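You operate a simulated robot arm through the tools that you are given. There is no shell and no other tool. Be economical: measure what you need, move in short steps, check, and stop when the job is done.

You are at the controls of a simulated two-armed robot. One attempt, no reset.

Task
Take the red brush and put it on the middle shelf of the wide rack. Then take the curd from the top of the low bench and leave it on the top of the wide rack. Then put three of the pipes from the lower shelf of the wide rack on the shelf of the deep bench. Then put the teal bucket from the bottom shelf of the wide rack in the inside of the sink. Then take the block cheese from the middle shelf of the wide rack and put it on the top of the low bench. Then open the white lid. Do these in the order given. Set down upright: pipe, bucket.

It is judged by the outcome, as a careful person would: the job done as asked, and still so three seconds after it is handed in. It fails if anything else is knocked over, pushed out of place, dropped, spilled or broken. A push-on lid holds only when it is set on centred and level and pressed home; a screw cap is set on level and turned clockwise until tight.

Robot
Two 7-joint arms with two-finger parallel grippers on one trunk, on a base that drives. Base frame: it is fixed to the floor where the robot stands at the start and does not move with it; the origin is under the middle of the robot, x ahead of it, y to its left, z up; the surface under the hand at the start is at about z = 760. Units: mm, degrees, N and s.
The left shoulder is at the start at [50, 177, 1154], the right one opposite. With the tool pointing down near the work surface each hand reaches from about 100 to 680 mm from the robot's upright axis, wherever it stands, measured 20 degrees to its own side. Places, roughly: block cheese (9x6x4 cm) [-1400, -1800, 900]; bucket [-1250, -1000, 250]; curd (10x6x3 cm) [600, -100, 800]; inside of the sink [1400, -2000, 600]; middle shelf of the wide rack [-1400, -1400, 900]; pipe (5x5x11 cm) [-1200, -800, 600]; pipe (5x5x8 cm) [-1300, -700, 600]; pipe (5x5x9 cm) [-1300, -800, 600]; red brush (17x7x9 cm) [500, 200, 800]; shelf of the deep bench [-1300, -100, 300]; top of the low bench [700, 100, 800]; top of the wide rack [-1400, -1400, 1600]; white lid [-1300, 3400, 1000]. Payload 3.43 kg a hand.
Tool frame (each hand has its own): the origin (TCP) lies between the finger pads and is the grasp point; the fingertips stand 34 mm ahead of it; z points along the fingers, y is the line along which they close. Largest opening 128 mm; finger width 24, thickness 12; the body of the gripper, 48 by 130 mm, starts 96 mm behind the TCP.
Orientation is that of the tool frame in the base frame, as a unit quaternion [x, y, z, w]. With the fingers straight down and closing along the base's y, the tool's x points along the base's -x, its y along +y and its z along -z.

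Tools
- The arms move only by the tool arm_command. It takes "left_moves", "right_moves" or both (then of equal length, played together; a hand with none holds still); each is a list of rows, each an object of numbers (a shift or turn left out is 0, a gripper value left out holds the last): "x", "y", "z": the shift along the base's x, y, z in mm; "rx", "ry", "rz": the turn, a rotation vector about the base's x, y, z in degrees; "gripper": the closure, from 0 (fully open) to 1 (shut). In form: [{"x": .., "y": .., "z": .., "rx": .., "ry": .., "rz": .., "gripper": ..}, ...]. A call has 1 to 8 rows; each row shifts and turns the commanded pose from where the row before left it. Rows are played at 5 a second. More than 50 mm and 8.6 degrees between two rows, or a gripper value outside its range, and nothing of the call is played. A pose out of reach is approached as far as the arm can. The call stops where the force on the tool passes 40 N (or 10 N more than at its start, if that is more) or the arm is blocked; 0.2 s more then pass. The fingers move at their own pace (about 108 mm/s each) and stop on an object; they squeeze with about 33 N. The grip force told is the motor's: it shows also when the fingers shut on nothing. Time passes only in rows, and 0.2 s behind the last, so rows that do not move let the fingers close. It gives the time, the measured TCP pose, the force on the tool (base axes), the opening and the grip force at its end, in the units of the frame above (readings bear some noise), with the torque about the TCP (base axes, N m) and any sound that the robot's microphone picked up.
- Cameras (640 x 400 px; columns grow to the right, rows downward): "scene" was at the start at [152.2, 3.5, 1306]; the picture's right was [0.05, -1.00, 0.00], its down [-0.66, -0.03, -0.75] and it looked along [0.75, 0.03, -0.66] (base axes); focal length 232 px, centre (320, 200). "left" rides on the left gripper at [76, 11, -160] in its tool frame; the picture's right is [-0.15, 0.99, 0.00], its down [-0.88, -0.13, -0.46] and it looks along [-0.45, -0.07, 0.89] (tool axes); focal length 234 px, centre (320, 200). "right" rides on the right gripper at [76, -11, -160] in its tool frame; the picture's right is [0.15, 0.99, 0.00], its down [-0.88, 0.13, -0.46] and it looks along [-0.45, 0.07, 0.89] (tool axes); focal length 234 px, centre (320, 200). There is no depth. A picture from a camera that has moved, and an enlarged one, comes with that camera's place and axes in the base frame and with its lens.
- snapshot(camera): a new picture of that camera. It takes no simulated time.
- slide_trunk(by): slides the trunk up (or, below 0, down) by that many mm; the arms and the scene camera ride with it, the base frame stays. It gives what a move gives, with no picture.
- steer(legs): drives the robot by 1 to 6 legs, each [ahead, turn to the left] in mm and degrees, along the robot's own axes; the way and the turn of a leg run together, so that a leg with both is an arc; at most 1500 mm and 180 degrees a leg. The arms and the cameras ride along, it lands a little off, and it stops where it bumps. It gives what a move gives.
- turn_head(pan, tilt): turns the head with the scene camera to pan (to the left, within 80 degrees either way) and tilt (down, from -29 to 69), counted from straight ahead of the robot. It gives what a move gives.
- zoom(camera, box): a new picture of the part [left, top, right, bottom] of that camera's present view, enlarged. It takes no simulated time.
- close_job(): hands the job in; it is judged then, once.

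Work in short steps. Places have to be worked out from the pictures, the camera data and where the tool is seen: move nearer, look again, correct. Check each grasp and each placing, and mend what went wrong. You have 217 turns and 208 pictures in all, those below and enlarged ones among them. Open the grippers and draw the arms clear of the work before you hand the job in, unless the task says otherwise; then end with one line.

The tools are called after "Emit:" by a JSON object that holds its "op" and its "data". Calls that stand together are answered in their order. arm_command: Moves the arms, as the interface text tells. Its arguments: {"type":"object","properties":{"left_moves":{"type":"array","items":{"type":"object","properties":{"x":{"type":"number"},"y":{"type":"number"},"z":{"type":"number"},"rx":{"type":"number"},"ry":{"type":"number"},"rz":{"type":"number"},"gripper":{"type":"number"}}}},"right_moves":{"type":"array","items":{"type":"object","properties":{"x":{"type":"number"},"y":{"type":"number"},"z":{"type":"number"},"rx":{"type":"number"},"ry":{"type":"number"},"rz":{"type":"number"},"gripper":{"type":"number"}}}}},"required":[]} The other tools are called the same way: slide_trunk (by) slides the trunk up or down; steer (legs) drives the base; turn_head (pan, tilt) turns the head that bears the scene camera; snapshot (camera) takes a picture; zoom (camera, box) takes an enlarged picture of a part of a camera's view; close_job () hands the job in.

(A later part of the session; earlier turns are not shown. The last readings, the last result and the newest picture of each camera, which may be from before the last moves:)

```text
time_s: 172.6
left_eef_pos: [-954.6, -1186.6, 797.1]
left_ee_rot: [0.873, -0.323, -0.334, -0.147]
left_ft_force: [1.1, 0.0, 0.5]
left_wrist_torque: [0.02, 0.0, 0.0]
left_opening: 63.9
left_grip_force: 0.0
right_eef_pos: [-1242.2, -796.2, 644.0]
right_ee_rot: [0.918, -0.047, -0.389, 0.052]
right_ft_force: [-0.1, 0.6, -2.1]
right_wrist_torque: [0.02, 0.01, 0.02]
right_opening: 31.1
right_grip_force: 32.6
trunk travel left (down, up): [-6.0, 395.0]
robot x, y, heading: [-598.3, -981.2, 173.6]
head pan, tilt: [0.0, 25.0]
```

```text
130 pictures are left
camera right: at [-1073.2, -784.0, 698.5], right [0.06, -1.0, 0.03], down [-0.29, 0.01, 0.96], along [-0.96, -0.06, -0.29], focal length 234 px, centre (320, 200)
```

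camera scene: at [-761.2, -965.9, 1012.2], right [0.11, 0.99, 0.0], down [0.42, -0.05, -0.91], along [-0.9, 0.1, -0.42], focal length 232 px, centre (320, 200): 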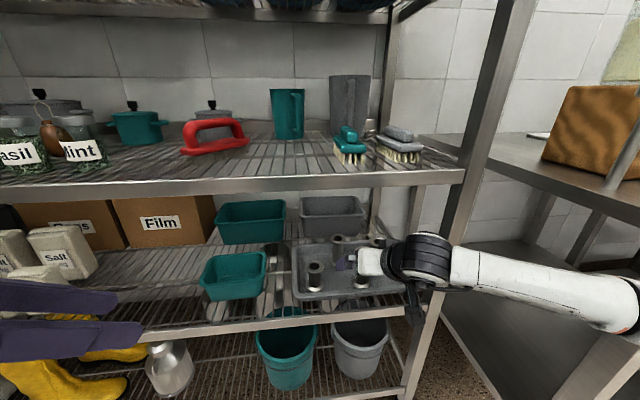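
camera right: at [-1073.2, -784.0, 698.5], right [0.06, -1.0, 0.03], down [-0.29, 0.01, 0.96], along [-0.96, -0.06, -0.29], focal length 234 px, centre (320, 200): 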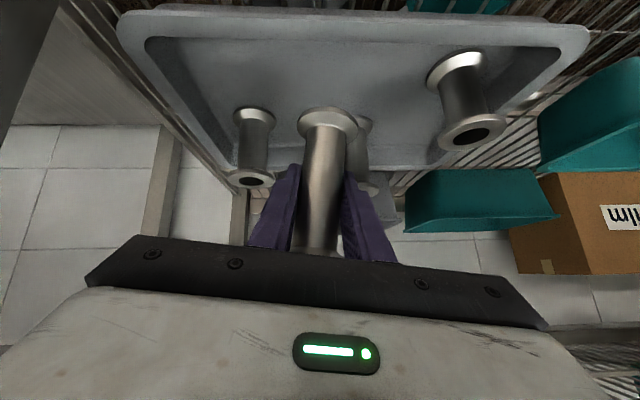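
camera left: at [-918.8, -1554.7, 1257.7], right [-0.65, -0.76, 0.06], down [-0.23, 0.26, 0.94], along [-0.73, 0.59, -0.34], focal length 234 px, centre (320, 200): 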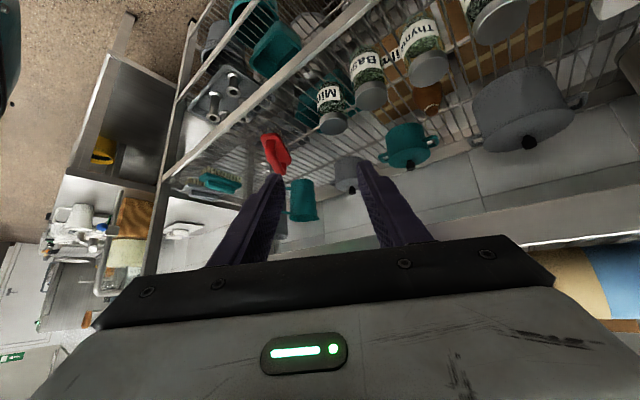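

Pipe B is lifted cleanly. I'll reverse out and drive round to the front of the deep bench.

Emit:
{"op": "steer", "data": {"legs": [[-330, 0], [0, -80.5], [630, 0], [0, 87]]}}

Emit:
{"op": "turn_head", "data": {"pan": -10, "tilt": 35}}

Emit:
{"op": "snapshot", "data": {"camera": "scene"}}

Emit:
{"op": "snapshot", "data": {"camera": "right"}}

```text
time_s: 185.1
left_eef_pos: [-643.2, -635.6, 798.7]
left_ee_rot: [0.89, -0.272, -0.342, -0.128]
left_ft_force: [0.0, 0.0, -0.4]
left_wrist_torque: [-0.02, 0.01, 0.04]
left_opening: 64.0
left_grip_force: 0.1
right_eef_pos: [-972.7, -280.2, 643.2]
right_ee_rot: [0.919, 0.006, -0.386, 0.075]
right_ft_force: [-0.4, -0.5, -2.6]
right_wrist_torque: [0.02, 0.01, 0.0]
right_opening: 30.9
right_grip_force: 33.2
trunk travel left (down, up): [-6.0, 395.0]
robot x, y, heading: [-312.4, -391.5, -179.9]
head pan, tilt: [0.0, 25.0]
```

```text
time_s: 185.8
left_eef_pos: [-643.7, -633.8, 796.6]
left_ee_rot: [0.89, -0.272, -0.342, -0.127]
left_ft_force: [0.3, 0.2, 0.8]
left_wrist_torque: [-0.02, 0.0, -0.02]
left_opening: 63.9
left_grip_force: 0.0
right_eef_pos: [-972.2, -278.8, 644.1]
right_ee_rot: [0.92, 0.005, -0.386, 0.074]
right_ft_force: [0.4, 0.6, -2.4]
right_wrist_torque: [-0.01, -0.01, 0.01]
right_opening: 31.1
right_grip_force: 33.3
trunk travel left (down, up): [-6.0, 395.0]
robot x, y, heading: [-313.2, -388.1, -179.9]
head pan, tilt: [-10.0, 35.0]
```

```text
129 pictures are left
camera scene: at [-470.5, -377.7, 996.4], right [0.17, 0.99, 0.0], down [0.56, -0.1, -0.82], along [-0.81, 0.14, -0.57], focal length 232 px, centre (320, 200)
```

scene: 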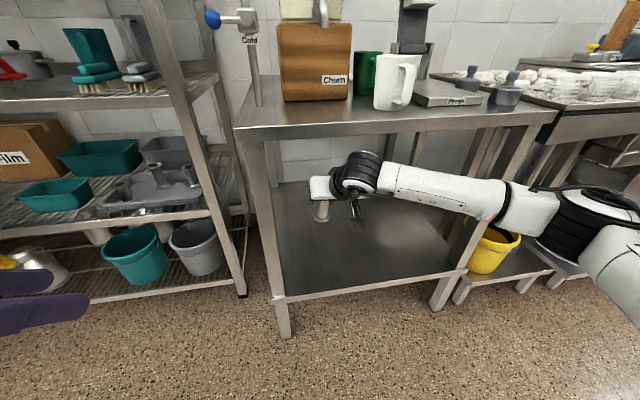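

```text
128 pictures are left
camera right: at [-806.1, -247.9, 697.9], right [0.17, -0.99, 0.03], down [-0.29, -0.02, 0.96], along [-0.94, -0.17, -0.29], focal length 234 px, centre (320, 200)
```

right: 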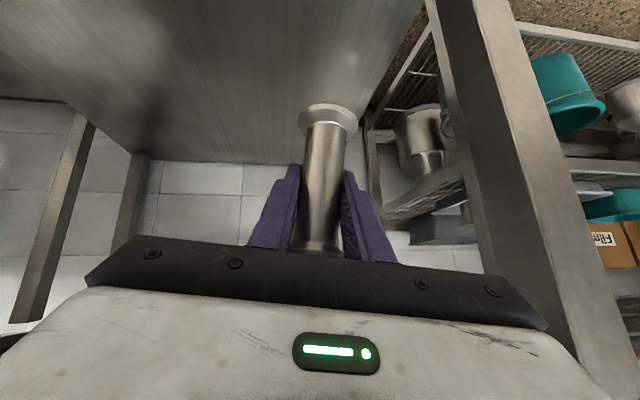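

The hand is inside the bench opening. I'll go forward 90 mm and lower toward the shelf.

Emit:
{"op": "steer", "data": {"legs": [[90, 0]]}}

Emit:
{"op": "arm_command", "data": {"right_moves": [{"z": -40}, {"z": -40}, {"z": -40}, {"z": -40}, {"z": -40}, {"z": -40}]}}

Emit:
{"op": "snapshot", "data": {"camera": "right"}}

Emit:
{"op": "snapshot", "data": {"camera": "scene"}}

```text
time_s: 186.9
left_eef_pos: [-734.5, -635.0, 796.4]
left_ee_rot: [0.89, -0.272, -0.342, -0.128]
left_ft_force: [-0.3, 0.4, -0.1]
left_wrist_torque: [0.01, -0.01, -0.04]
left_opening: 64.1
left_grip_force: 0.0
right_eef_pos: [-1064.1, -278.8, 640.5]
right_ee_rot: [0.92, 0.005, -0.385, 0.074]
right_ft_force: [0.8, 0.2, -1.8]
right_wrist_torque: [0.02, 0.01, 0.0]
right_opening: 30.5
right_grip_force: 32.6
trunk travel left (down, up): [-6.0, 395.0]
robot x, y, heading: [-403.8, -395.6, -179.9]
head pan, tilt: [-10.0, 35.0]
```

```text
time_s: 188.3
left_eef_pos: [-735.1, -635.2, 797.8]
left_ee_rot: [0.89, -0.272, -0.343, -0.128]
left_ft_force: [0.5, 0.4, 0.5]
left_wrist_torque: [-0.01, -0.02, 0.03]
left_opening: 63.7
left_grip_force: 0.1
right_eef_pos: [-1063.2, -278.8, 400.7]
right_ee_rot: [0.92, 0.005, -0.385, 0.074]
right_ft_force: [-0.5, 0.6, -1.7]
right_wrist_torque: [0.02, -0.02, -0.01]
right_opening: 30.4
right_grip_force: 33.0
trunk travel left (down, up): [-6.0, 395.0]
robot x, y, heading: [-400.0, -392.0, -179.9]
head pan, tilt: [-10.0, 35.0]
```

```text
127 pictures are left
camera right: at [-898.3, -248.0, 455.9], right [0.17, -0.99, 0.03], down [-0.29, -0.02, 0.96], along [-0.94, -0.17, -0.29], focal length 234 px, centre (320, 200)
```

right: 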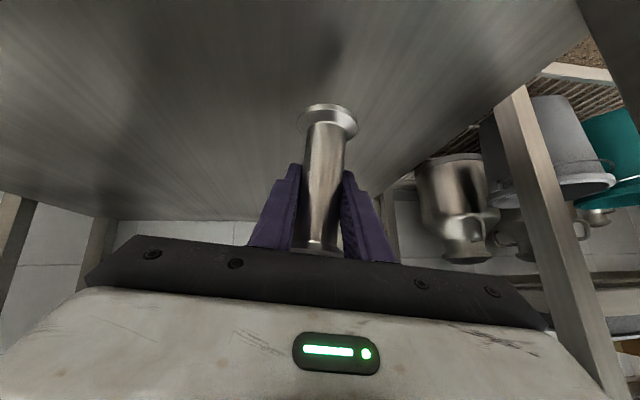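

```text
126 pictures are left
camera scene: at [-561.8, -378.1, 996.4], right [0.17, 0.99, 0.0], down [0.57, -0.1, -0.82], along [-0.81, 0.14, -0.57], focal length 232 px, centre (320, 200)
```

scene: 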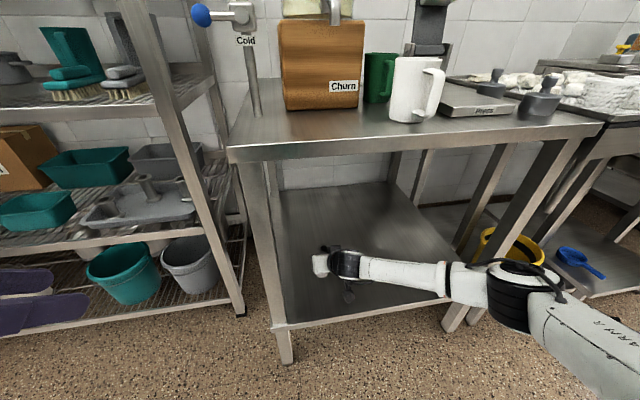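

Now lower carefully to contact.

Emit:
{"op": "arm_command", "data": {"right_moves": [{"z": -12}, {"z": -12}, {"z": -8}, {"z": -6}, {"z": -5}]}}

Emit:
{"op": "zoom", "data": {"camera": "right", "box": [220, 60, 420, 260]}}

```text
time_s: 189.5
left_eef_pos: [-732.0, -634.8, 797.4]
left_ee_rot: [0.89, -0.273, -0.343, -0.128]
left_ft_force: [-0.2, -0.4, -0.3]
left_wrist_torque: [-0.01, 0.01, -0.03]
left_opening: 64.0
left_grip_force: 0.0
right_eef_pos: [-1064.4, -281.0, 363.6]
right_ee_rot: [0.918, 0.006, -0.389, 0.075]
right_ft_force: [4.2, 1.3, 18.0]
right_wrist_torque: [0.38, -0.21, -0.08]
right_opening: 30.9
right_grip_force: 33.4
trunk travel left (down, up): [-6.0, 395.0]
robot x, y, heading: [-398.0, -392.4, -179.5]
head pan, tilt: [-10.0, 35.0]
```

```text
2.00 times, centred on (320, 160) of right
camera zoom: at [-899.0, -249.2, 418.0], right [0.17, -0.98, 0.03], down [-0.28, -0.02, 0.96], along [-0.94, -0.17, -0.28], focal length 468 px, centre (320, 280)
```

zoom: 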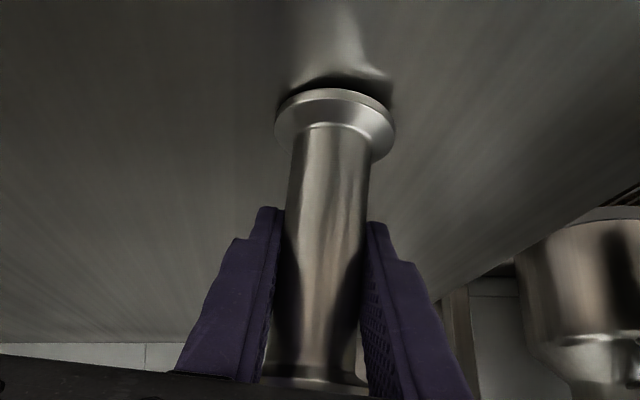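

Contact (shelf z≈300). I'll relax, release, and withdraw.

Emit:
{"op": "arm_command", "data": {"right_moves": [{"z": 5}, {"gripper": 0.75}, {"gripper": 0.3}, {}, {}]}}

Emit:
{"op": "zoom", "data": {"camera": "right", "box": [220, 60, 420, 260]}}

```text
time_s: 190.7
left_eef_pos: [-733.8, -635.3, 797.0]
left_ee_rot: [0.89, -0.272, -0.342, -0.128]
left_ft_force: [0.1, 0.1, 0.1]
left_wrist_torque: [0.0, 0.0, -0.01]
left_opening: 64.0
left_grip_force: 0.0
right_eef_pos: [-1064.5, -279.9, 363.8]
right_ee_rot: [0.92, 0.006, -0.385, 0.074]
right_ft_force: [-0.8, -0.3, 0.1]
right_wrist_torque: [-0.03, 0.01, 0.03]
right_opening: 89.6
right_grip_force: 0.1
trunk travel left (down, up): [-6.0, 395.0]
robot x, y, heading: [-405.0, -395.1, -179.8]
head pan, tilt: [-10.0, 35.0]
```

```text
2.00 times, centred on (320, 160) of right
camera zoom: at [-897.4, -247.9, 419.4], right [0.17, -0.99, 0.03], down [-0.29, -0.02, 0.96], along [-0.94, -0.17, -0.29], focal length 468 px, centre (320, 280)
```

zoom: 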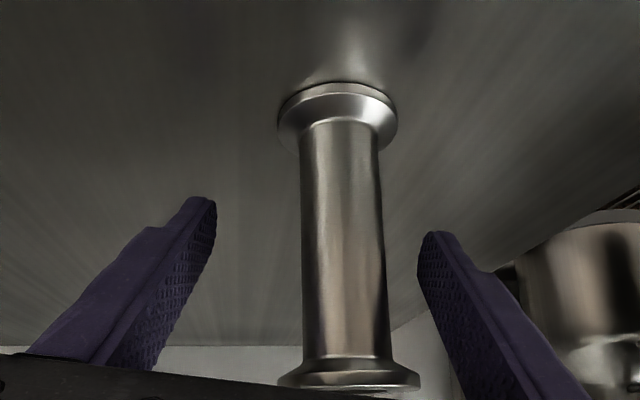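

Pipe B stands upright. I'll withdraw along the axis, raise the hand, and back off.

Emit:
{"op": "arm_command", "data": {"right_moves": [{"x": 24, "y": 5, "z": 24}, {"x": 24, "y": 5, "z": 24}, {"x": 24, "y": 5, "z": 24}, {"x": 20, "y": 4, "z": 30}, {"z": 40}, {"z": 40}, {"z": 40}, {"z": 40}]}}

Emit:
{"op": "steer", "data": {"legs": [[-100, 0], [0, -87], [-800, 0], [0, 67]]}}

Emit:
{"op": "turn_head", "data": {"pan": 0, "tilt": 25}}

Emit:
{"op": "snapshot", "data": {"camera": "scene"}}

Emit:
{"op": "snapshot", "data": {"camera": "right"}}

```text
time_s: 192.5
left_eef_pos: [-735.2, -635.2, 796.4]
left_ee_rot: [0.891, -0.271, -0.343, -0.127]
left_ft_force: [-0.5, -0.6, -0.5]
left_wrist_torque: [-0.02, -0.02, 0.0]
left_opening: 64.1
left_grip_force: 0.0
right_eef_pos: [-971.2, -260.7, 625.8]
right_ee_rot: [0.92, 0.006, -0.385, 0.073]
right_ft_force: [-0.2, -0.6, 0.1]
right_wrist_torque: [-0.02, 0.0, 0.01]
right_opening: 89.3
right_grip_force: 0.0
trunk travel left (down, up): [-6.0, 395.0]
robot x, y, heading: [-405.1, -390.2, -179.9]
head pan, tilt: [-10.0, 35.0]
```

```text
time_s: 204.1
left_eef_pos: [-654.9, -1295.8, 797.9]
left_ee_rot: [0.831, -0.419, -0.316, -0.184]
left_ft_force: [0.6, 0.3, -0.2]
left_wrist_torque: [-0.01, -0.05, 0.01]
left_opening: 64.0
left_grip_force: 0.1
right_eef_pos: [-752.3, -864.4, 625.7]
right_ee_rot: [0.907, -0.152, -0.392, 0.007]
right_ft_force: [1.2, -0.4, 0.1]
right_wrist_torque: [0.01, -0.02, 0.0]
right_opening: 89.6
right_grip_force: 0.1
trunk travel left (down, up): [-6.0, 395.0]
robot x, y, heading: [-261.2, -1175.0, 160.7]
head pan, tilt: [-10.0, 35.0]
```

```text
time_s: 204.8
left_eef_pos: [-654.8, -1295.7, 797.9]
left_ee_rot: [0.831, -0.419, -0.315, -0.184]
left_ft_force: [-0.4, 0.0, 0.0]
left_wrist_torque: [0.04, 0.01, 0.0]
left_opening: 64.1
left_grip_force: 0.1
right_eef_pos: [-753.2, -863.5, 625.7]
right_ee_rot: [0.907, -0.151, -0.392, 0.007]
right_ft_force: [-0.4, 0.0, 0.4]
right_wrist_torque: [0.01, -0.02, -0.01]
right_opening: 89.7
right_grip_force: 0.0
trunk travel left (down, up): [-6.0, 395.0]
robot x, y, heading: [-262.1, -1177.6, 160.6]
head pan, tilt: [0.0, 25.0]
```

```text
123 pictures are left
camera scene: at [-415.6, -1124.6, 1012.1], right [0.33, 0.94, 0.0], down [0.4, -0.14, -0.91], along [-0.85, 0.3, -0.42], focal length 232 px, centre (320, 200)
```

scene: 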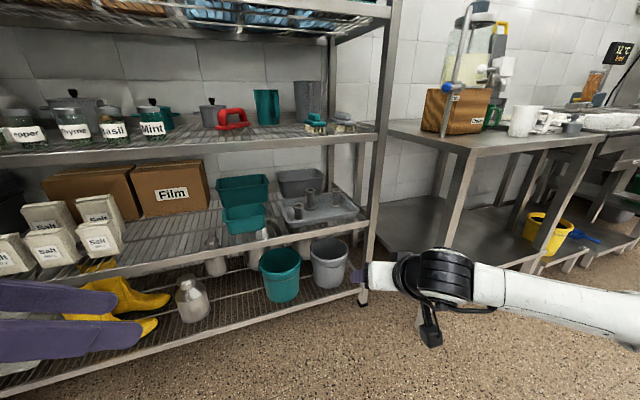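

```text
122 pictures are left
camera right: at [-585.6, -889.6, 681.8], right [-0.17, -0.98, 0.03], down [-0.28, 0.07, 0.96], along [-0.94, 0.16, -0.29], focal length 234 px, centre (320, 200)
```

right: 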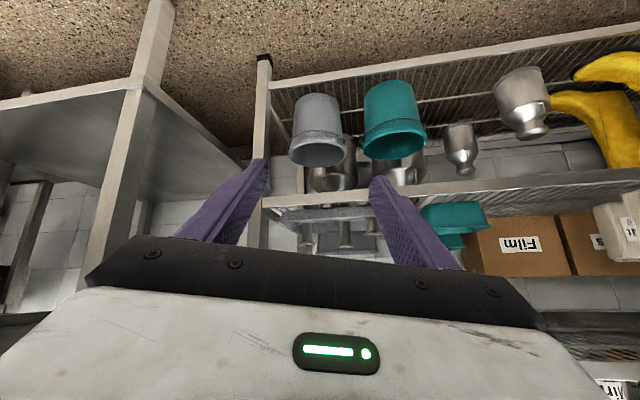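

On the approach line for C. I'll drive 420 mm and check with the camera.

Emit:
{"op": "steer", "data": {"legs": [[420, 0]]}}

Emit:
{"op": "snapshot", "data": {"camera": "right"}}

Emit:
{"op": "snapshot", "data": {"camera": "scene"}}

```text
time_s: 207.5
left_eef_pos: [-1061.0, -1150.2, 797.5]
left_ee_rot: [0.83, -0.421, -0.315, -0.185]
left_ft_force: [0.6, 0.3, 0.1]
left_wrist_torque: [-0.01, 0.01, -0.03]
left_opening: 64.1
left_grip_force: 0.0
right_eef_pos: [-1155.9, -716.6, 626.8]
right_ee_rot: [0.907, -0.153, -0.393, 0.006]
right_ft_force: [-0.4, -0.9, -0.5]
right_wrist_torque: [0.01, 0.01, -0.01]
right_opening: 89.7
right_grip_force: 0.1
trunk travel left (down, up): [-6.0, 395.0]
robot x, y, heading: [-664.5, -1034.2, 160.3]
head pan, tilt: [0.0, 25.0]
```

```text
121 pictures are left
camera right: at [-989.7, -744.0, 681.8], right [-0.18, -0.98, 0.03], down [-0.28, 0.08, 0.96], along [-0.94, 0.16, -0.29], focal length 234 px, centre (320, 200)
```

right: 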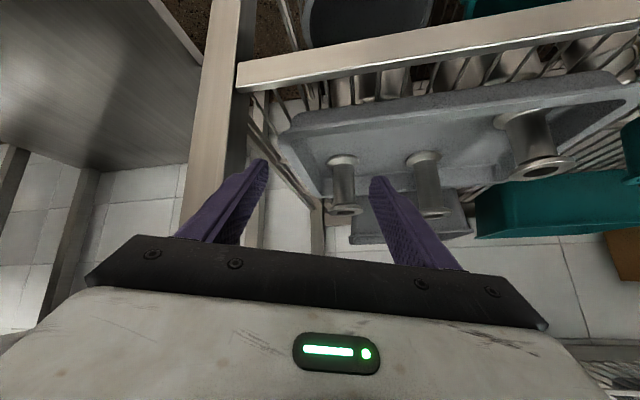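

```text
120 pictures are left
camera scene: at [-820.9, -979.9, 1012.2], right [0.34, 0.94, 0.0], down [0.4, -0.14, -0.91], along [-0.85, 0.31, -0.42], focal length 232 px, centre (320, 200)
```

scene: 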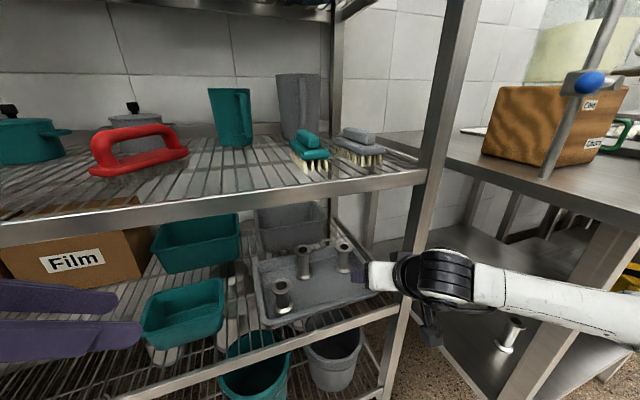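

C is at about (-1313,-723), top 600. The tray's right rim is close, so I'll zoom before inserting.

Emit:
{"op": "zoom", "data": {"camera": "right", "box": [230, 60, 470, 260]}}

Emit:
{"op": "zoom", "data": {"camera": "scene", "box": [230, 200, 430, 360]}}

```text
2.00 times, centred on (350, 160) of right
camera zoom: at [-989.7, -744.0, 681.8], right [-0.18, -0.98, 0.03], down [-0.28, 0.08, 0.96], along [-0.94, 0.16, -0.29], focal length 468 px, centre (260, 280)
```

zoom: 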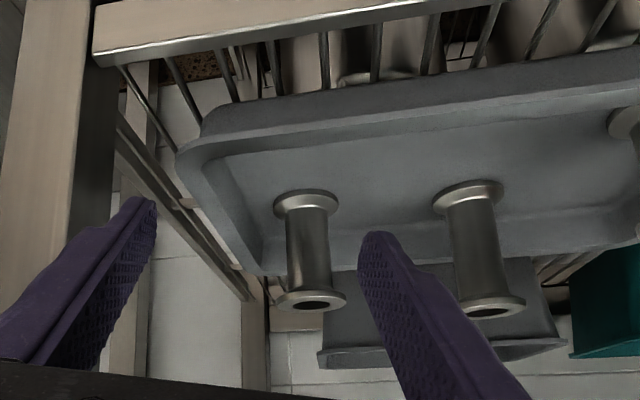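

```text
2.50 times, centred on (330, 280) of scene
camera zoom: at [-820.9, -979.9, 1012.2], right [0.34, 0.94, 0.0], down [0.4, -0.14, -0.91], along [-0.85, 0.31, -0.42], focal length 580 px, centre (295, 0)
```

zoom: 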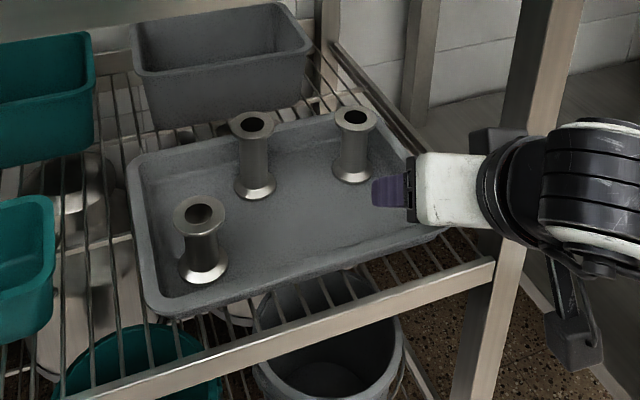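

There's about 27 mm at C's base to the wall: I'll use a narrower opening for the last part. Drive 40 mm, then position above C.

Emit:
{"op": "steer", "data": {"legs": [[40, 0]]}}

Emit:
{"op": "arm_command", "data": {"right_moves": [{"x": -20, "y": -5, "z": 15}, {"x": -30, "y": -6}, {"x": -30, "y": -6}, {"x": -28, "y": -5, "gripper": 0.5}, {}]}}

Emit:
{"op": "zoom", "data": {"camera": "right", "box": [220, 60, 460, 260]}}

```text
time_s: 208.3
left_eef_pos: [-1097.8, -1137.1, 797.8]
left_ee_rot: [0.83, -0.421, -0.316, -0.185]
left_ft_force: [-0.9, 0.3, -0.4]
left_wrist_torque: [0.02, 0.02, -0.01]
left_opening: 63.8
left_grip_force: 0.0
right_eef_pos: [-1194.7, -704.8, 626.5]
right_ee_rot: [0.907, -0.152, -0.393, 0.007]
right_ft_force: [0.2, 0.9, -0.2]
right_wrist_torque: [-0.04, -0.01, -0.01]
right_opening: 89.7
right_grip_force: 0.2
trunk travel left (down, up): [-6.0, 395.0]
robot x, y, heading: [-701.9, -1021.8, 160.3]
head pan, tilt: [0.0, 25.0]
```

```text
time_s: 209.6
left_eef_pos: [-1097.8, -1136.9, 797.0]
left_ee_rot: [0.83, -0.421, -0.316, -0.185]
left_ft_force: [0.1, 0.5, -0.1]
left_wrist_torque: [-0.02, 0.02, -0.01]
left_opening: 63.9
left_grip_force: 0.0
right_eef_pos: [-1301.8, -727.0, 642.5]
right_ee_rot: [0.907, -0.153, -0.393, 0.006]
right_ft_force: [0.0, 0.8, 0.0]
right_wrist_torque: [0.0, -0.01, 0.03]
right_opening: 63.9
right_grip_force: 0.0
trunk travel left (down, up): [-6.0, 395.0]
robot x, y, heading: [-706.0, -1020.2, 160.7]
head pan, tilt: [0.0, 25.0]
```

```text
2.00 times, centred on (340, 160) of right
camera zoom: at [-1135.3, -753.4, 697.9], right [-0.17, -0.98, 0.03], down [-0.28, 0.08, 0.96], along [-0.94, 0.16, -0.29], focal length 468 px, centre (280, 280)
```

zoom: 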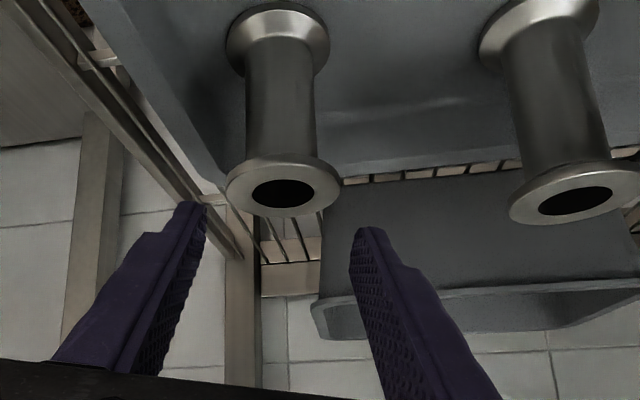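

Centred over C. Descending between the fingers.

Emit:
{"op": "arm_command", "data": {"right_moves": [{"z": -18}, {"z": -18}, {"z": -18}, {"z": -19}]}}

Emit:
{"op": "zoom", "data": {"camera": "right", "box": [220, 60, 460, 260]}}

```text
time_s: 210.6
left_eef_pos: [-1098.1, -1138.3, 796.8]
left_ee_rot: [0.83, -0.421, -0.315, -0.184]
left_ft_force: [0.1, 0.2, 0.1]
left_wrist_torque: [-0.04, 0.0, -0.02]
left_opening: 63.7
left_grip_force: 0.1
right_eef_pos: [-1302.7, -727.4, 570.7]
right_ee_rot: [0.907, -0.151, -0.393, 0.008]
right_ft_force: [1.2, -3.1, 3.1]
right_wrist_torque: [0.07, 0.06, 0.05]
right_opening: 62.3
right_grip_force: 0.0
trunk travel left (down, up): [-6.0, 395.0]
robot x, y, heading: [-706.0, -1021.2, 160.0]
head pan, tilt: [0.0, 25.0]
```

```text
2.00 times, centred on (340, 160) of right
camera zoom: at [-1136.2, -753.9, 625.8], right [-0.17, -0.98, 0.03], down [-0.28, 0.08, 0.96], along [-0.95, 0.16, -0.29], focal length 468 px, centre (280, 280)
```

zoom: 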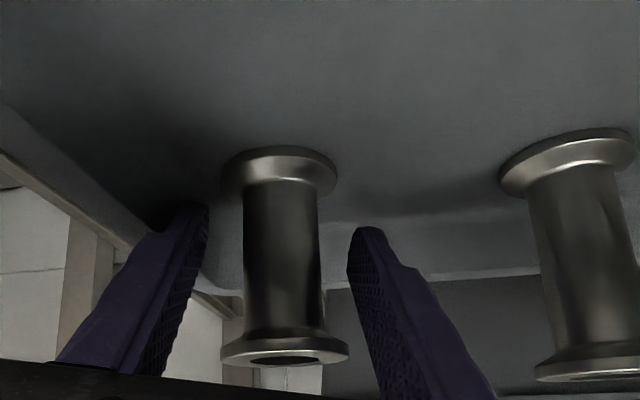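

Slight touch on the tray wall, still fine. Closing.

Emit:
{"op": "arm_command", "data": {"right_moves": [{"gripper": 0.7}, {"gripper": 1.0}, {}, {"z": 20}, {"z": 20}, {"z": 20}]}}

Emit:
{"op": "snapshot", "data": {"camera": "right"}}

```text
time_s: 211.9
left_eef_pos: [-1097.8, -1136.8, 797.4]
left_ee_rot: [0.83, -0.421, -0.316, -0.185]
left_ft_force: [0.4, -1.2, 0.6]
left_wrist_torque: [0.03, -0.05, -0.01]
left_opening: 63.9
left_grip_force: 0.1
right_eef_pos: [-1302.3, -727.2, 629.1]
right_ee_rot: [0.907, -0.152, -0.392, 0.006]
right_ft_force: [0.0, -0.2, -1.5]
right_wrist_torque: [0.02, -0.03, 0.03]
right_opening: 30.3
right_grip_force: 32.9
trunk travel left (down, up): [-6.0, 395.0]
robot x, y, heading: [-703.1, -1019.0, 160.3]
head pan, tilt: [0.0, 25.0]
```

```text
115 pictures are left
camera right: at [-1135.7, -753.0, 684.9], right [-0.17, -0.98, 0.03], down [-0.28, 0.08, 0.96], along [-0.94, 0.16, -0.29], focal length 234 px, centre (320, 200)
```

right: 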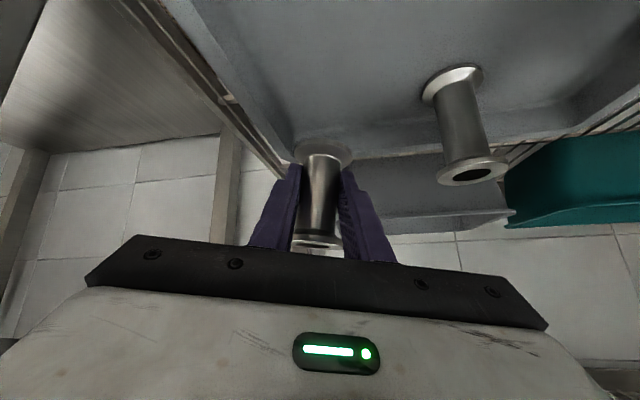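

C is lifted. Reverse out and go to the bench, aiming for y≈-170 this time.

Emit:
{"op": "steer", "data": {"legs": [[-440, 0]]}}

Emit:
{"op": "arm_command", "data": {"right_moves": [{"x": 35, "y": -8}, {"x": 35, "y": -8}]}}

Emit:
{"op": "steer", "data": {"legs": [[0, -67], [870, 0], [0, 86.5]]}}

Emit:
{"op": "snapshot", "data": {"camera": "right"}}

Emit:
{"op": "snapshot", "data": {"camera": "scene"}}

```text
time_s: 214.6
left_eef_pos: [-687.2, -1283.9, 797.2]
left_ee_rot: [0.831, -0.419, -0.316, -0.185]
left_ft_force: [-0.8, 0.0, 0.5]
left_wrist_torque: [0.0, 0.0, 0.01]
left_opening: 63.8
left_grip_force: 0.1
right_eef_pos: [-893.9, -875.5, 629.0]
right_ee_rot: [0.908, -0.151, -0.392, 0.008]
right_ft_force: [-0.2, -0.4, -1.8]
right_wrist_torque: [-0.02, -0.03, 0.01]
right_opening: 30.3
right_grip_force: 32.5
trunk travel left (down, up): [-6.0, 395.0]
robot x, y, heading: [-291.1, -1166.2, 160.4]
head pan, tilt: [0.0, 25.0]
```

```text
time_s: 215.2
left_eef_pos: [-687.7, -1284.8, 797.3]
left_ee_rot: [0.83, -0.42, -0.317, -0.184]
left_ft_force: [0.3, -0.2, 0.6]
left_wrist_torque: [0.02, 0.01, 0.02]
left_opening: 64.2
left_grip_force: 0.1
right_eef_pos: [-824.9, -888.4, 627.9]
right_ee_rot: [0.908, -0.151, -0.391, 0.007]
right_ft_force: [-0.5, -1.2, -1.5]
right_wrist_torque: [0.01, 0.0, -0.04]
right_opening: 30.5
right_grip_force: 32.9
trunk travel left (down, up): [-6.0, 395.0]
robot x, y, heading: [-296.3, -1165.9, 160.6]
head pan, tilt: [0.0, 25.0]
```

```text
time_s: 226.4
left_eef_pos: [-675.8, -562.0, 797.3]
left_ee_rot: [0.894, -0.259, -0.345, -0.123]
left_ft_force: [0.0, 0.2, 0.8]
left_wrist_torque: [0.01, -0.03, -0.02]
left_opening: 64.3
left_grip_force: 0.1
right_eef_pos: [-947.4, -243.6, 628.8]
right_ee_rot: [0.92, 0.02, -0.383, 0.08]
right_ft_force: [0.5, 0.9, -1.3]
right_wrist_torque: [0.0, -0.06, -0.01]
right_opening: 30.2
right_grip_force: 32.9
trunk travel left (down, up): [-6.0, 395.0]
robot x, y, heading: [-351.7, -308.7, -178.2]
head pan, tilt: [0.0, 25.0]
```

```text
114 pictures are left
camera right: at [-782.4, -207.7, 684.4], right [0.2, -0.98, 0.03], down [-0.29, -0.03, 0.96], along [-0.94, -0.2, -0.29], focal length 234 px, centre (320, 200)
```

right: 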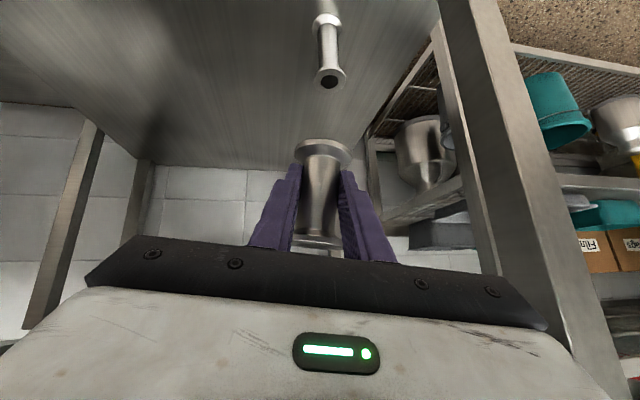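

```text
113 pictures are left
camera scene: at [-515.9, -315.4, 1012.1], right [-0.03, 1.0, 0.0], down [0.42, 0.01, -0.91], along [-0.91, -0.03, -0.42], focal length 232 px, centre (320, 200)
```

scene: 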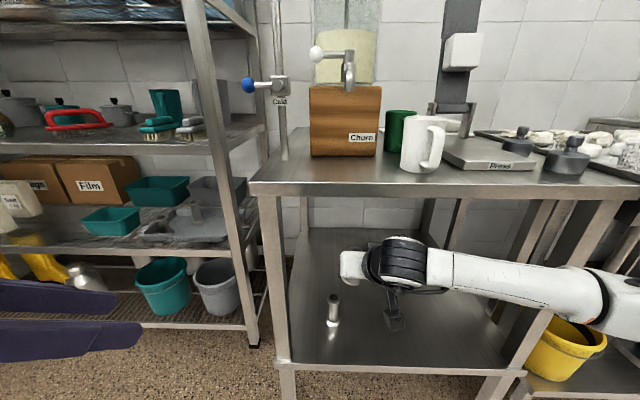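

B stands where I left it. I'll shift the hand 85 mm right, move in 100 mm and lower.

Emit:
{"op": "arm_command", "data": {"right_moves": [{"y": 30}, {"y": 30}, {"y": 28}]}}

Emit:
{"op": "steer", "data": {"legs": [[110, 0]]}}

Emit:
{"op": "arm_command", "data": {"right_moves": [{"z": -40}, {"z": -40}, {"z": -40}, {"z": -40}, {"z": -40}, {"z": -40}]}}

Emit:
{"op": "arm_command", "data": {"right_moves": [{"z": -12}, {"z": -10}, {"z": -8}, {"z": -5}, {"z": -4}]}}

Emit:
{"op": "snapshot", "data": {"camera": "right"}}

```text
time_s: 227.2
left_eef_pos: [-676.3, -562.3, 797.1]
left_ee_rot: [0.894, -0.259, -0.344, -0.123]
left_ft_force: [-0.4, 0.2, 0.4]
left_wrist_torque: [-0.01, 0.01, -0.02]
left_opening: 64.1
left_grip_force: 0.1
right_eef_pos: [-945.9, -155.7, 627.7]
right_ee_rot: [0.92, 0.02, -0.384, 0.08]
right_ft_force: [0.4, -0.1, -2.1]
right_wrist_torque: [-0.01, 0.0, -0.01]
right_opening: 30.3
right_grip_force: 32.6
trunk travel left (down, up): [-6.0, 395.0]
robot x, y, heading: [-349.7, -307.7, -178.2]
head pan, tilt: [0.0, 25.0]
```

```text
time_s: 228.4
left_eef_pos: [-784.5, -566.0, 797.1]
left_ee_rot: [0.894, -0.259, -0.345, -0.123]
left_ft_force: [0.3, 0.5, -0.6]
left_wrist_torque: [0.0, 0.01, -0.01]
left_opening: 64.1
left_grip_force: 0.0
right_eef_pos: [-1054.6, -158.8, 629.2]
right_ee_rot: [0.92, 0.02, -0.383, 0.08]
right_ft_force: [-0.5, -0.2, -2.0]
right_wrist_torque: [-0.01, 0.02, 0.02]
right_opening: 30.4
right_grip_force: 32.8
trunk travel left (down, up): [-6.0, 395.0]
robot x, y, heading: [-458.9, -313.1, -177.8]
head pan, tilt: [0.0, 25.0]
```

```text
time_s: 229.8
left_eef_pos: [-783.8, -566.0, 796.2]
left_ee_rot: [0.894, -0.258, -0.345, -0.123]
left_ft_force: [-0.7, -0.9, 1.4]
left_wrist_torque: [0.03, 0.02, -0.02]
left_opening: 64.0
left_grip_force: 0.1
right_eef_pos: [-1059.0, -152.0, 417.9]
right_ee_rot: [0.919, 0.024, -0.385, 0.084]
right_ft_force: [0.3, -0.1, -1.0]
right_wrist_torque: [0.03, -0.04, -0.01]
right_opening: 30.3
right_grip_force: 32.7
right hand out of reach, approached as far as the arm can: row 6
trunk travel left (down, up): [-6.0, 395.0]
robot x, y, heading: [-460.9, -313.9, -178.2]
head pan, tilt: [0.0, 25.0]
```

```text
time_s: 231.0
left_eef_pos: [-783.0, -565.5, 798.0]
left_ee_rot: [0.894, -0.259, -0.344, -0.123]
left_ft_force: [-0.4, -0.2, 0.7]
left_wrist_torque: [-0.02, -0.02, 0.0]
left_opening: 63.8
left_grip_force: 0.0
right_eef_pos: [-1058.0, -146.5, 414.3]
right_ee_rot: [0.921, 0.021, -0.381, 0.082]
right_ft_force: [-0.2, -0.4, -1.7]
right_wrist_torque: [0.01, -0.02, 0.0]
right_opening: 30.6
right_grip_force: 33.0
right hand out of reach, approached as far as the arm can: row 1, 2, 3, 4, 5
trunk travel left (down, up): [-6.0, 395.0]
robot x, y, heading: [-462.1, -309.3, -178.1]
head pan, tilt: [0.0, 25.0]
```

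```text
112 pictures are left
camera right: at [-893.9, -109.2, 469.8], right [0.2, -0.98, 0.03], down [-0.29, -0.03, 0.96], along [-0.93, -0.2, -0.29], focal length 234 px, centre (320, 200)
```

right: 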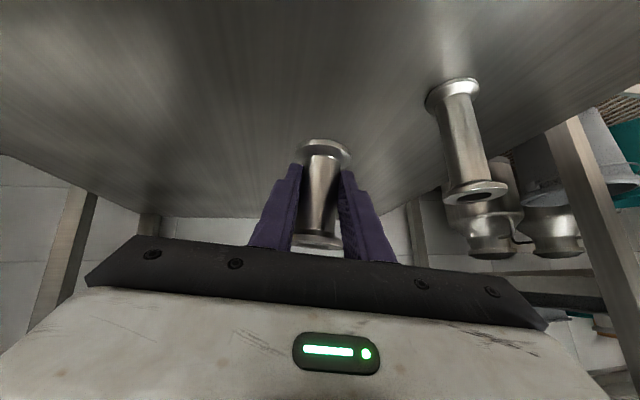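

Reach limit close-in; B worked with the arm more extended. I'll back the base 70 mm, extend the arm 70 mm, then lower.

Emit:
{"op": "steer", "data": {"legs": [[-70, 0]]}}

Emit:
{"op": "arm_command", "data": {"right_moves": [{"x": -25}, {"x": -25}, {"x": -20}, {"z": -20}, {"z": -16}, {"z": -12}]}}

Emit:
{"op": "snapshot", "data": {"camera": "right"}}

```text
time_s: 232.0
left_eef_pos: [-714.6, -563.5, 797.5]
left_ee_rot: [0.894, -0.258, -0.344, -0.122]
left_ft_force: [0.6, -1.0, 0.3]
left_wrist_torque: [-0.03, 0.0, 0.02]
left_opening: 64.0
left_grip_force: 0.1
right_eef_pos: [-988.9, -143.9, 413.7]
right_ee_rot: [0.921, 0.02, -0.381, 0.081]
right_ft_force: [-0.1, 0.2, -1.5]
right_wrist_torque: [-0.03, -0.05, 0.01]
right_opening: 30.4
right_grip_force: 33.4
trunk travel left (down, up): [-6.0, 395.0]
robot x, y, heading: [-388.9, -310.8, -178.0]
head pan, tilt: [0.0, 25.0]
```

```text
time_s: 233.4
left_eef_pos: [-714.9, -563.3, 797.8]
left_ee_rot: [0.894, -0.258, -0.345, -0.123]
left_ft_force: [0.6, 0.5, -0.6]
left_wrist_torque: [0.01, 0.01, -0.03]
left_opening: 63.8
left_grip_force: 0.0
right_eef_pos: [-1059.2, -143.4, 363.7]
right_ee_rot: [0.921, 0.02, -0.382, 0.08]
right_ft_force: [-0.6, -0.7, -2.1]
right_wrist_torque: [0.0, -0.03, -0.02]
right_opening: 30.1
right_grip_force: 32.8
trunk travel left (down, up): [-6.0, 395.0]
robot x, y, heading: [-389.8, -308.1, -178.1]
head pan, tilt: [0.0, 25.0]
```

```text
111 pictures are left
camera right: at [-895.1, -106.4, 420.8], right [0.2, -0.98, 0.03], down [-0.29, -0.03, 0.96], along [-0.93, -0.2, -0.29], focal length 234 px, centre (320, 200)
```

right: 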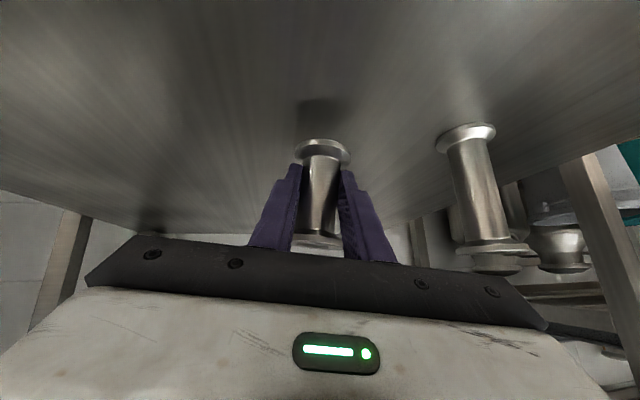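

Reaches now. Lowering the last bit to contact and releasing if it is felt.

Emit:
{"op": "arm_command", "data": {"right_moves": [{"z": -5}, {"z": -4}, {"z": -3}, {"z": -3}]}}

Emit:
{"op": "zoom", "data": {"camera": "right", "box": [220, 60, 420, 260]}}

```text
time_s: 234.4
left_eef_pos: [-714.7, -563.9, 796.6]
left_ee_rot: [0.894, -0.258, -0.344, -0.122]
left_ft_force: [0.2, 0.3, -0.1]
left_wrist_torque: [0.0, -0.04, -0.01]
left_opening: 63.9
left_grip_force: 0.0
right_eef_pos: [-1060.5, -144.5, 350.5]
right_ee_rot: [0.921, 0.02, -0.381, 0.081]
right_ft_force: [-0.3, 0.7, -2.1]
right_wrist_torque: [-0.01, -0.02, -0.01]
right_opening: 30.5
right_grip_force: 32.9
trunk travel left (down, up): [-6.0, 395.0]
robot x, y, heading: [-391.9, -312.5, -178.2]
head pan, tilt: [0.0, 25.0]
```

```text
2.00 times, centred on (320, 160) of right
camera zoom: at [-895.3, -106.8, 406.8], right [0.2, -0.98, 0.03], down [-0.29, -0.03, 0.96], along [-0.93, -0.2, -0.29], focal length 468 px, centre (320, 280)
```

zoom: 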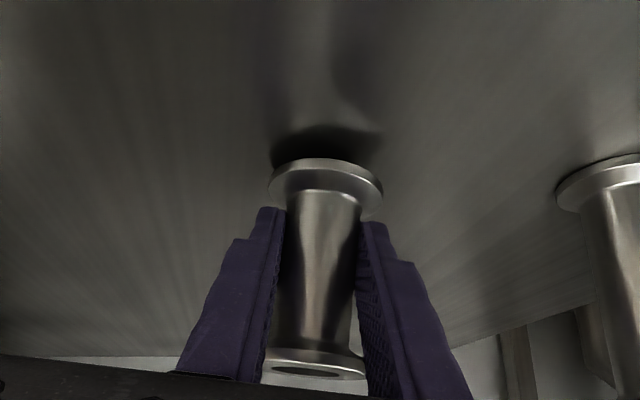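

Emit:
{"op": "arm_command", "data": {"right_moves": [{"z": -3}, {"z": -3}, {"z": -2}]}}

Emit:
{"op": "zoom", "data": {"camera": "right", "box": [220, 60, 420, 260]}}

```text
time_s: 235.2
left_eef_pos: [-712.7, -563.7, 798.1]
left_ee_rot: [0.895, -0.258, -0.344, -0.122]
left_ft_force: [0.4, 0.0, -0.1]
left_wrist_torque: [-0.02, -0.03, 0.0]
left_opening: 64.1
left_grip_force: 0.1
right_eef_pos: [-1060.6, -143.7, 346.2]
right_ee_rot: [0.919, 0.022, -0.384, 0.082]
right_ft_force: [2.7, -1.0, 9.3]
right_wrist_torque: [0.21, 0.11, 0.0]
right_opening: 30.5
right_grip_force: 32.1
trunk travel left (down, up): [-6.0, 395.0]
robot x, y, heading: [-394.2, -311.6, -178.2]
head pan, tilt: [0.0, 25.0]
```

```text
2.00 times, centred on (320, 160) of right
camera zoom: at [-896.3, -107.4, 400.8], right [0.2, -0.98, 0.03], down [-0.29, -0.03, 0.96], along [-0.94, -0.2, -0.29], focal length 468 px, centre (320, 280)
```

zoom: 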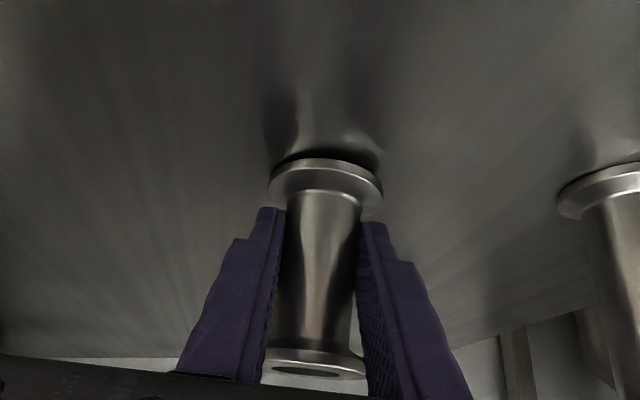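

Contact made. Relax, release, and check.

Emit:
{"op": "arm_command", "data": {"right_moves": [{"z": 2}, {"gripper": 0.75}, {"gripper": 0.35}, {}, {}]}}

Emit:
{"op": "snapshot", "data": {"camera": "right"}}

```text
time_s: 236.4
left_eef_pos: [-715.2, -563.4, 797.9]
left_ee_rot: [0.894, -0.258, -0.344, -0.122]
left_ft_force: [-0.6, -0.4, -0.5]
left_wrist_torque: [0.02, -0.01, 0.01]
left_opening: 64.0
left_grip_force: 0.1
right_eef_pos: [-1060.4, -144.0, 343.7]
right_ee_rot: [0.921, 0.021, -0.381, 0.081]
right_ft_force: [0.3, 0.2, -0.8]
right_wrist_torque: [0.02, 0.01, -0.02]
right_opening: 83.2
right_grip_force: 0.0
trunk travel left (down, up): [-6.0, 395.0]
robot x, y, heading: [-392.2, -312.7, -177.8]
head pan, tilt: [0.0, 25.0]
```

```text
108 pictures are left
camera right: at [-895.4, -107.0, 400.4], right [0.2, -0.98, 0.03], down [-0.29, -0.03, 0.96], along [-0.93, -0.2, -0.29], focal length 234 px, centre (320, 200)
```

right: 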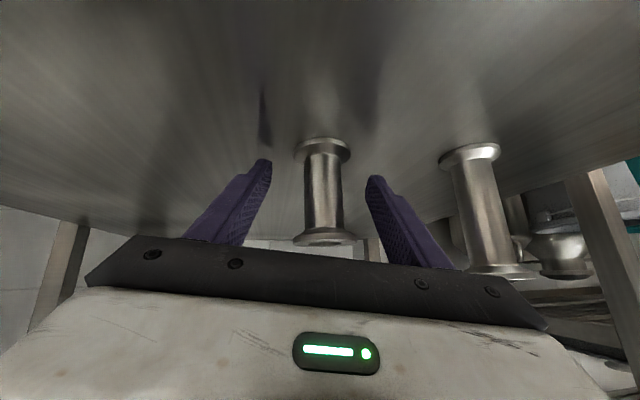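

C stands upright. Withdraw, recentre the arm, and return to the rack for D.

Emit:
{"op": "arm_command", "data": {"right_moves": [{"x": 24, "y": 6, "z": 24}, {"x": 24, "y": 6, "z": 24}, {"x": 24, "y": 6, "z": 24}, {"z": 45}, {"z": 45}, {"z": 45}, {"z": 45}, {"z": 30}]}}

Emit:
{"op": "steer", "data": {"legs": [[-110, 0], [0, -89], [-880, 0], [0, 75]]}}

Emit:
{"op": "arm_command", "data": {"right_moves": [{"y": -25}, {"y": -25}]}}

Emit:
{"op": "snapshot", "data": {"camera": "scene"}}

Emit:
{"op": "snapshot", "data": {"camera": "right"}}

```text
time_s: 238.2
left_eef_pos: [-715.2, -562.9, 797.3]
left_ee_rot: [0.895, -0.258, -0.344, -0.123]
left_ft_force: [-0.3, -1.1, -0.1]
left_wrist_torque: [0.0, 0.0, 0.0]
left_opening: 64.0
left_grip_force: 0.1
right_eef_pos: [-987.9, -127.0, 628.3]
right_ee_rot: [0.921, 0.021, -0.381, 0.081]
right_ft_force: [0.5, 0.3, 0.4]
right_wrist_torque: [-0.01, 0.01, -0.01]
right_opening: 83.2
right_grip_force: 0.1
trunk travel left (down, up): [-6.0, 395.0]
robot x, y, heading: [-389.8, -309.2, -178.1]
head pan, tilt: [0.0, 25.0]
```

```text
time_s: 250.8
left_eef_pos: [-613.7, -1358.7, 796.9]
left_ee_rot: [0.859, -0.358, -0.329, -0.16]
left_ft_force: [-0.1, -0.7, -1.0]
left_wrist_torque: [0.03, 0.0, 0.0]
left_opening: 64.1
left_grip_force: 0.1
right_eef_pos: [-780.1, -872.2, 627.4]
right_ee_rot: [0.917, -0.082, -0.389, 0.038]
right_ft_force: [-0.6, 0.9, -0.6]
right_wrist_torque: [-0.02, -0.01, 0.01]
right_opening: 83.5
right_grip_force: 0.0
trunk travel left (down, up): [-6.0, 395.0]
robot x, y, heading: [-238.9, -1186.3, 168.8]
head pan, tilt: [0.0, 25.0]
```

```text
time_s: 251.4
left_eef_pos: [-613.2, -1359.4, 796.7]
left_ee_rot: [0.859, -0.358, -0.328, -0.161]
left_ft_force: [0.3, 0.2, 0.0]
left_wrist_torque: [0.0, 0.0, 0.01]
left_opening: 64.0
left_grip_force: 0.1
right_eef_pos: [-780.6, -923.0, 629.0]
right_ee_rot: [0.917, -0.084, -0.389, 0.037]
right_ft_force: [-1.1, 1.4, 0.4]
right_wrist_torque: [0.02, 0.03, 0.01]
right_opening: 83.2
right_grip_force: 0.2
trunk travel left (down, up): [-6.0, 395.0]
robot x, y, heading: [-242.8, -1186.2, 169.2]
head pan, tilt: [0.0, 25.0]
```

```text
107 pictures are left
camera scene: at [-402.9, -1154.9, 1012.2], right [0.19, 0.98, 0.0], down [0.41, -0.08, -0.91], along [-0.89, 0.17, -0.42], focal length 232 px, centre (320, 200)
```

scene: 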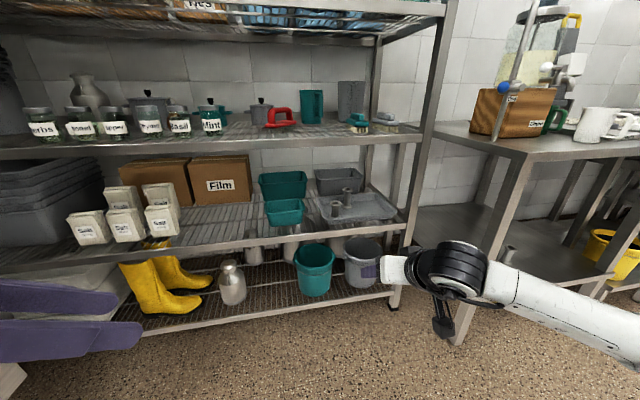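

```text
106 pictures are left
camera right: at [-612.6, -922.4, 684.4], right [-0.02, -1.0, 0.03], down [-0.29, 0.03, 0.96], along [-0.96, 0.01, -0.29], focal length 234 px, centre (320, 200)
```

right: 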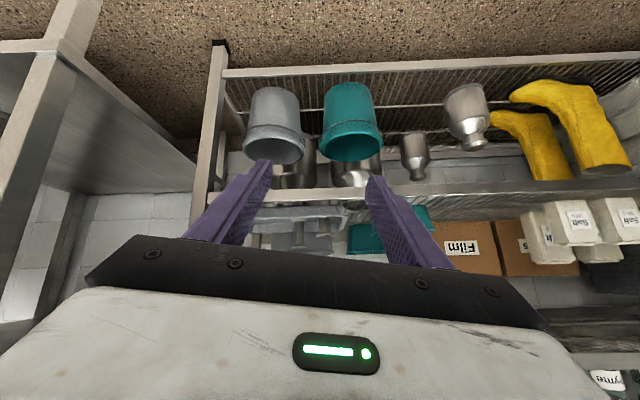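

Aligned for D. Narrow the opening and drive 415 mm.

Emit:
{"op": "arm_command", "data": {"right_moves": [{"gripper": 0.5, "z": 12}, {}]}}

Emit:
{"op": "steer", "data": {"legs": [[415, 0]]}}

Emit:
{"op": "snapshot", "data": {"camera": "right"}}

```text
time_s: 252.0
left_eef_pos: [-613.0, -1359.6, 797.5]
left_ee_rot: [0.86, -0.357, -0.329, -0.16]
left_ft_force: [0.4, -0.9, -0.6]
left_wrist_torque: [0.01, -0.01, 0.0]
left_opening: 64.0
left_grip_force: 0.0
right_eef_pos: [-780.7, -922.3, 640.0]
right_ee_rot: [0.917, -0.083, -0.388, 0.037]
right_ft_force: [0.2, -0.2, -0.3]
right_wrist_torque: [-0.02, -0.01, 0.01]
right_opening: 63.7
right_grip_force: 0.1
trunk travel left (down, up): [-6.0, 395.0]
robot x, y, heading: [-241.4, -1183.4, 168.9]
head pan, tilt: [0.0, 25.0]
```

```text
time_s: 254.5
left_eef_pos: [-1022.0, -1276.3, 796.7]
left_ee_rot: [0.859, -0.36, -0.328, -0.161]
left_ft_force: [1.1, -0.2, 0.5]
left_wrist_torque: [-0.01, 0.0, 0.01]
left_opening: 64.0
left_grip_force: 0.1
right_eef_pos: [-1186.9, -837.7, 638.8]
right_ee_rot: [0.917, -0.087, -0.388, 0.036]
right_ft_force: [0.1, -0.7, -0.3]
right_wrist_torque: [0.0, 0.02, -0.02]
right_opening: 63.9
right_grip_force: 0.2
trunk travel left (down, up): [-6.0, 395.0]
robot x, y, heading: [-651.7, -1106.7, 168.3]
head pan, tilt: [0.0, 25.0]
```

```text
105 pictures are left
camera right: at [-1018.6, -839.3, 696.7], right [-0.03, -1.0, 0.03], down [-0.29, 0.04, 0.96], along [-0.96, 0.02, -0.29], focal length 234 px, centre (320, 200)
```

right: 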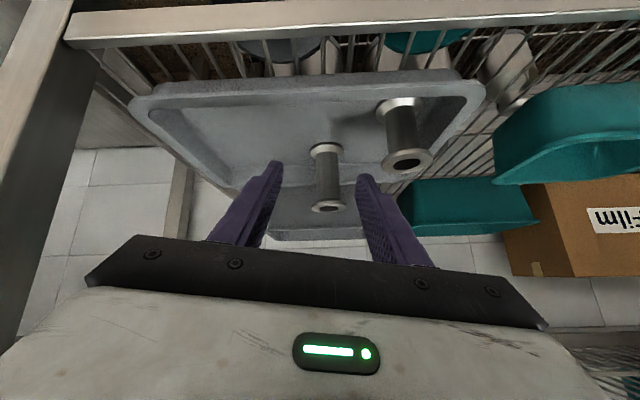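

D is at (-1332,-843), top ≈609. Move 35 mm closer, then over D.

Emit:
{"op": "steer", "data": {"legs": [[35, 0]]}}

Emit:
{"op": "arm_command", "data": {"right_moves": [{"x": -30, "y": -3, "z": 12}, {"x": -35, "y": -4}, {"x": -35, "y": -4}]}}

Emit:
{"op": "zoom", "data": {"camera": "right", "box": [200, 60, 440, 260]}}

```text
time_s: 255.4
left_eef_pos: [-1056.4, -1269.6, 797.0]
left_ee_rot: [0.858, -0.36, -0.328, -0.162]
left_ft_force: [0.5, 0.2, -0.1]
left_wrist_torque: [0.02, -0.01, 0.0]
left_opening: 64.0
left_grip_force: 0.1
right_eef_pos: [-1221.0, -830.0, 641.2]
right_ee_rot: [0.917, -0.088, -0.388, 0.036]
right_ft_force: [0.4, 0.1, -0.5]
right_wrist_torque: [0.02, 0.04, -0.03]
right_opening: 64.2
right_grip_force: 0.0
trunk travel left (down, up): [-6.0, 395.0]
robot x, y, heading: [-685.5, -1097.3, 168.4]
head pan, tilt: [0.0, 25.0]
```

```text
time_s: 256.2
left_eef_pos: [-1056.9, -1269.9, 796.4]
left_ee_rot: [0.858, -0.36, -0.328, -0.161]
left_ft_force: [0.3, 0.1, -0.4]
left_wrist_torque: [0.02, 0.01, -0.03]
left_opening: 64.0
left_grip_force: 0.0
right_eef_pos: [-1322.2, -843.0, 652.0]
right_ee_rot: [0.917, -0.085, -0.388, 0.036]
right_ft_force: [-0.1, -0.7, -0.1]
right_wrist_torque: [-0.02, 0.0, 0.02]
right_opening: 63.9
right_grip_force: 0.0
trunk travel left (down, up): [-6.0, 395.0]
robot x, y, heading: [-683.5, -1096.9, 168.9]
head pan, tilt: [0.0, 25.0]
```

```text
2.00 times, centred on (320, 160) of right
camera zoom: at [-1154.7, -845.0, 708.0], right [-0.03, -1.0, 0.03], down [-0.29, 0.03, 0.96], along [-0.96, 0.02, -0.29], focal length 468 px, centre (320, 280)
```

zoom: 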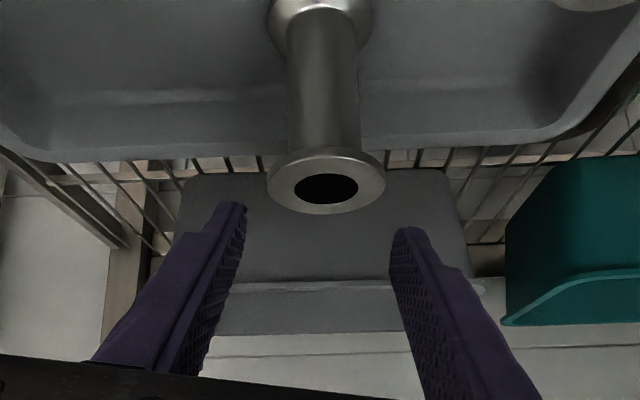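

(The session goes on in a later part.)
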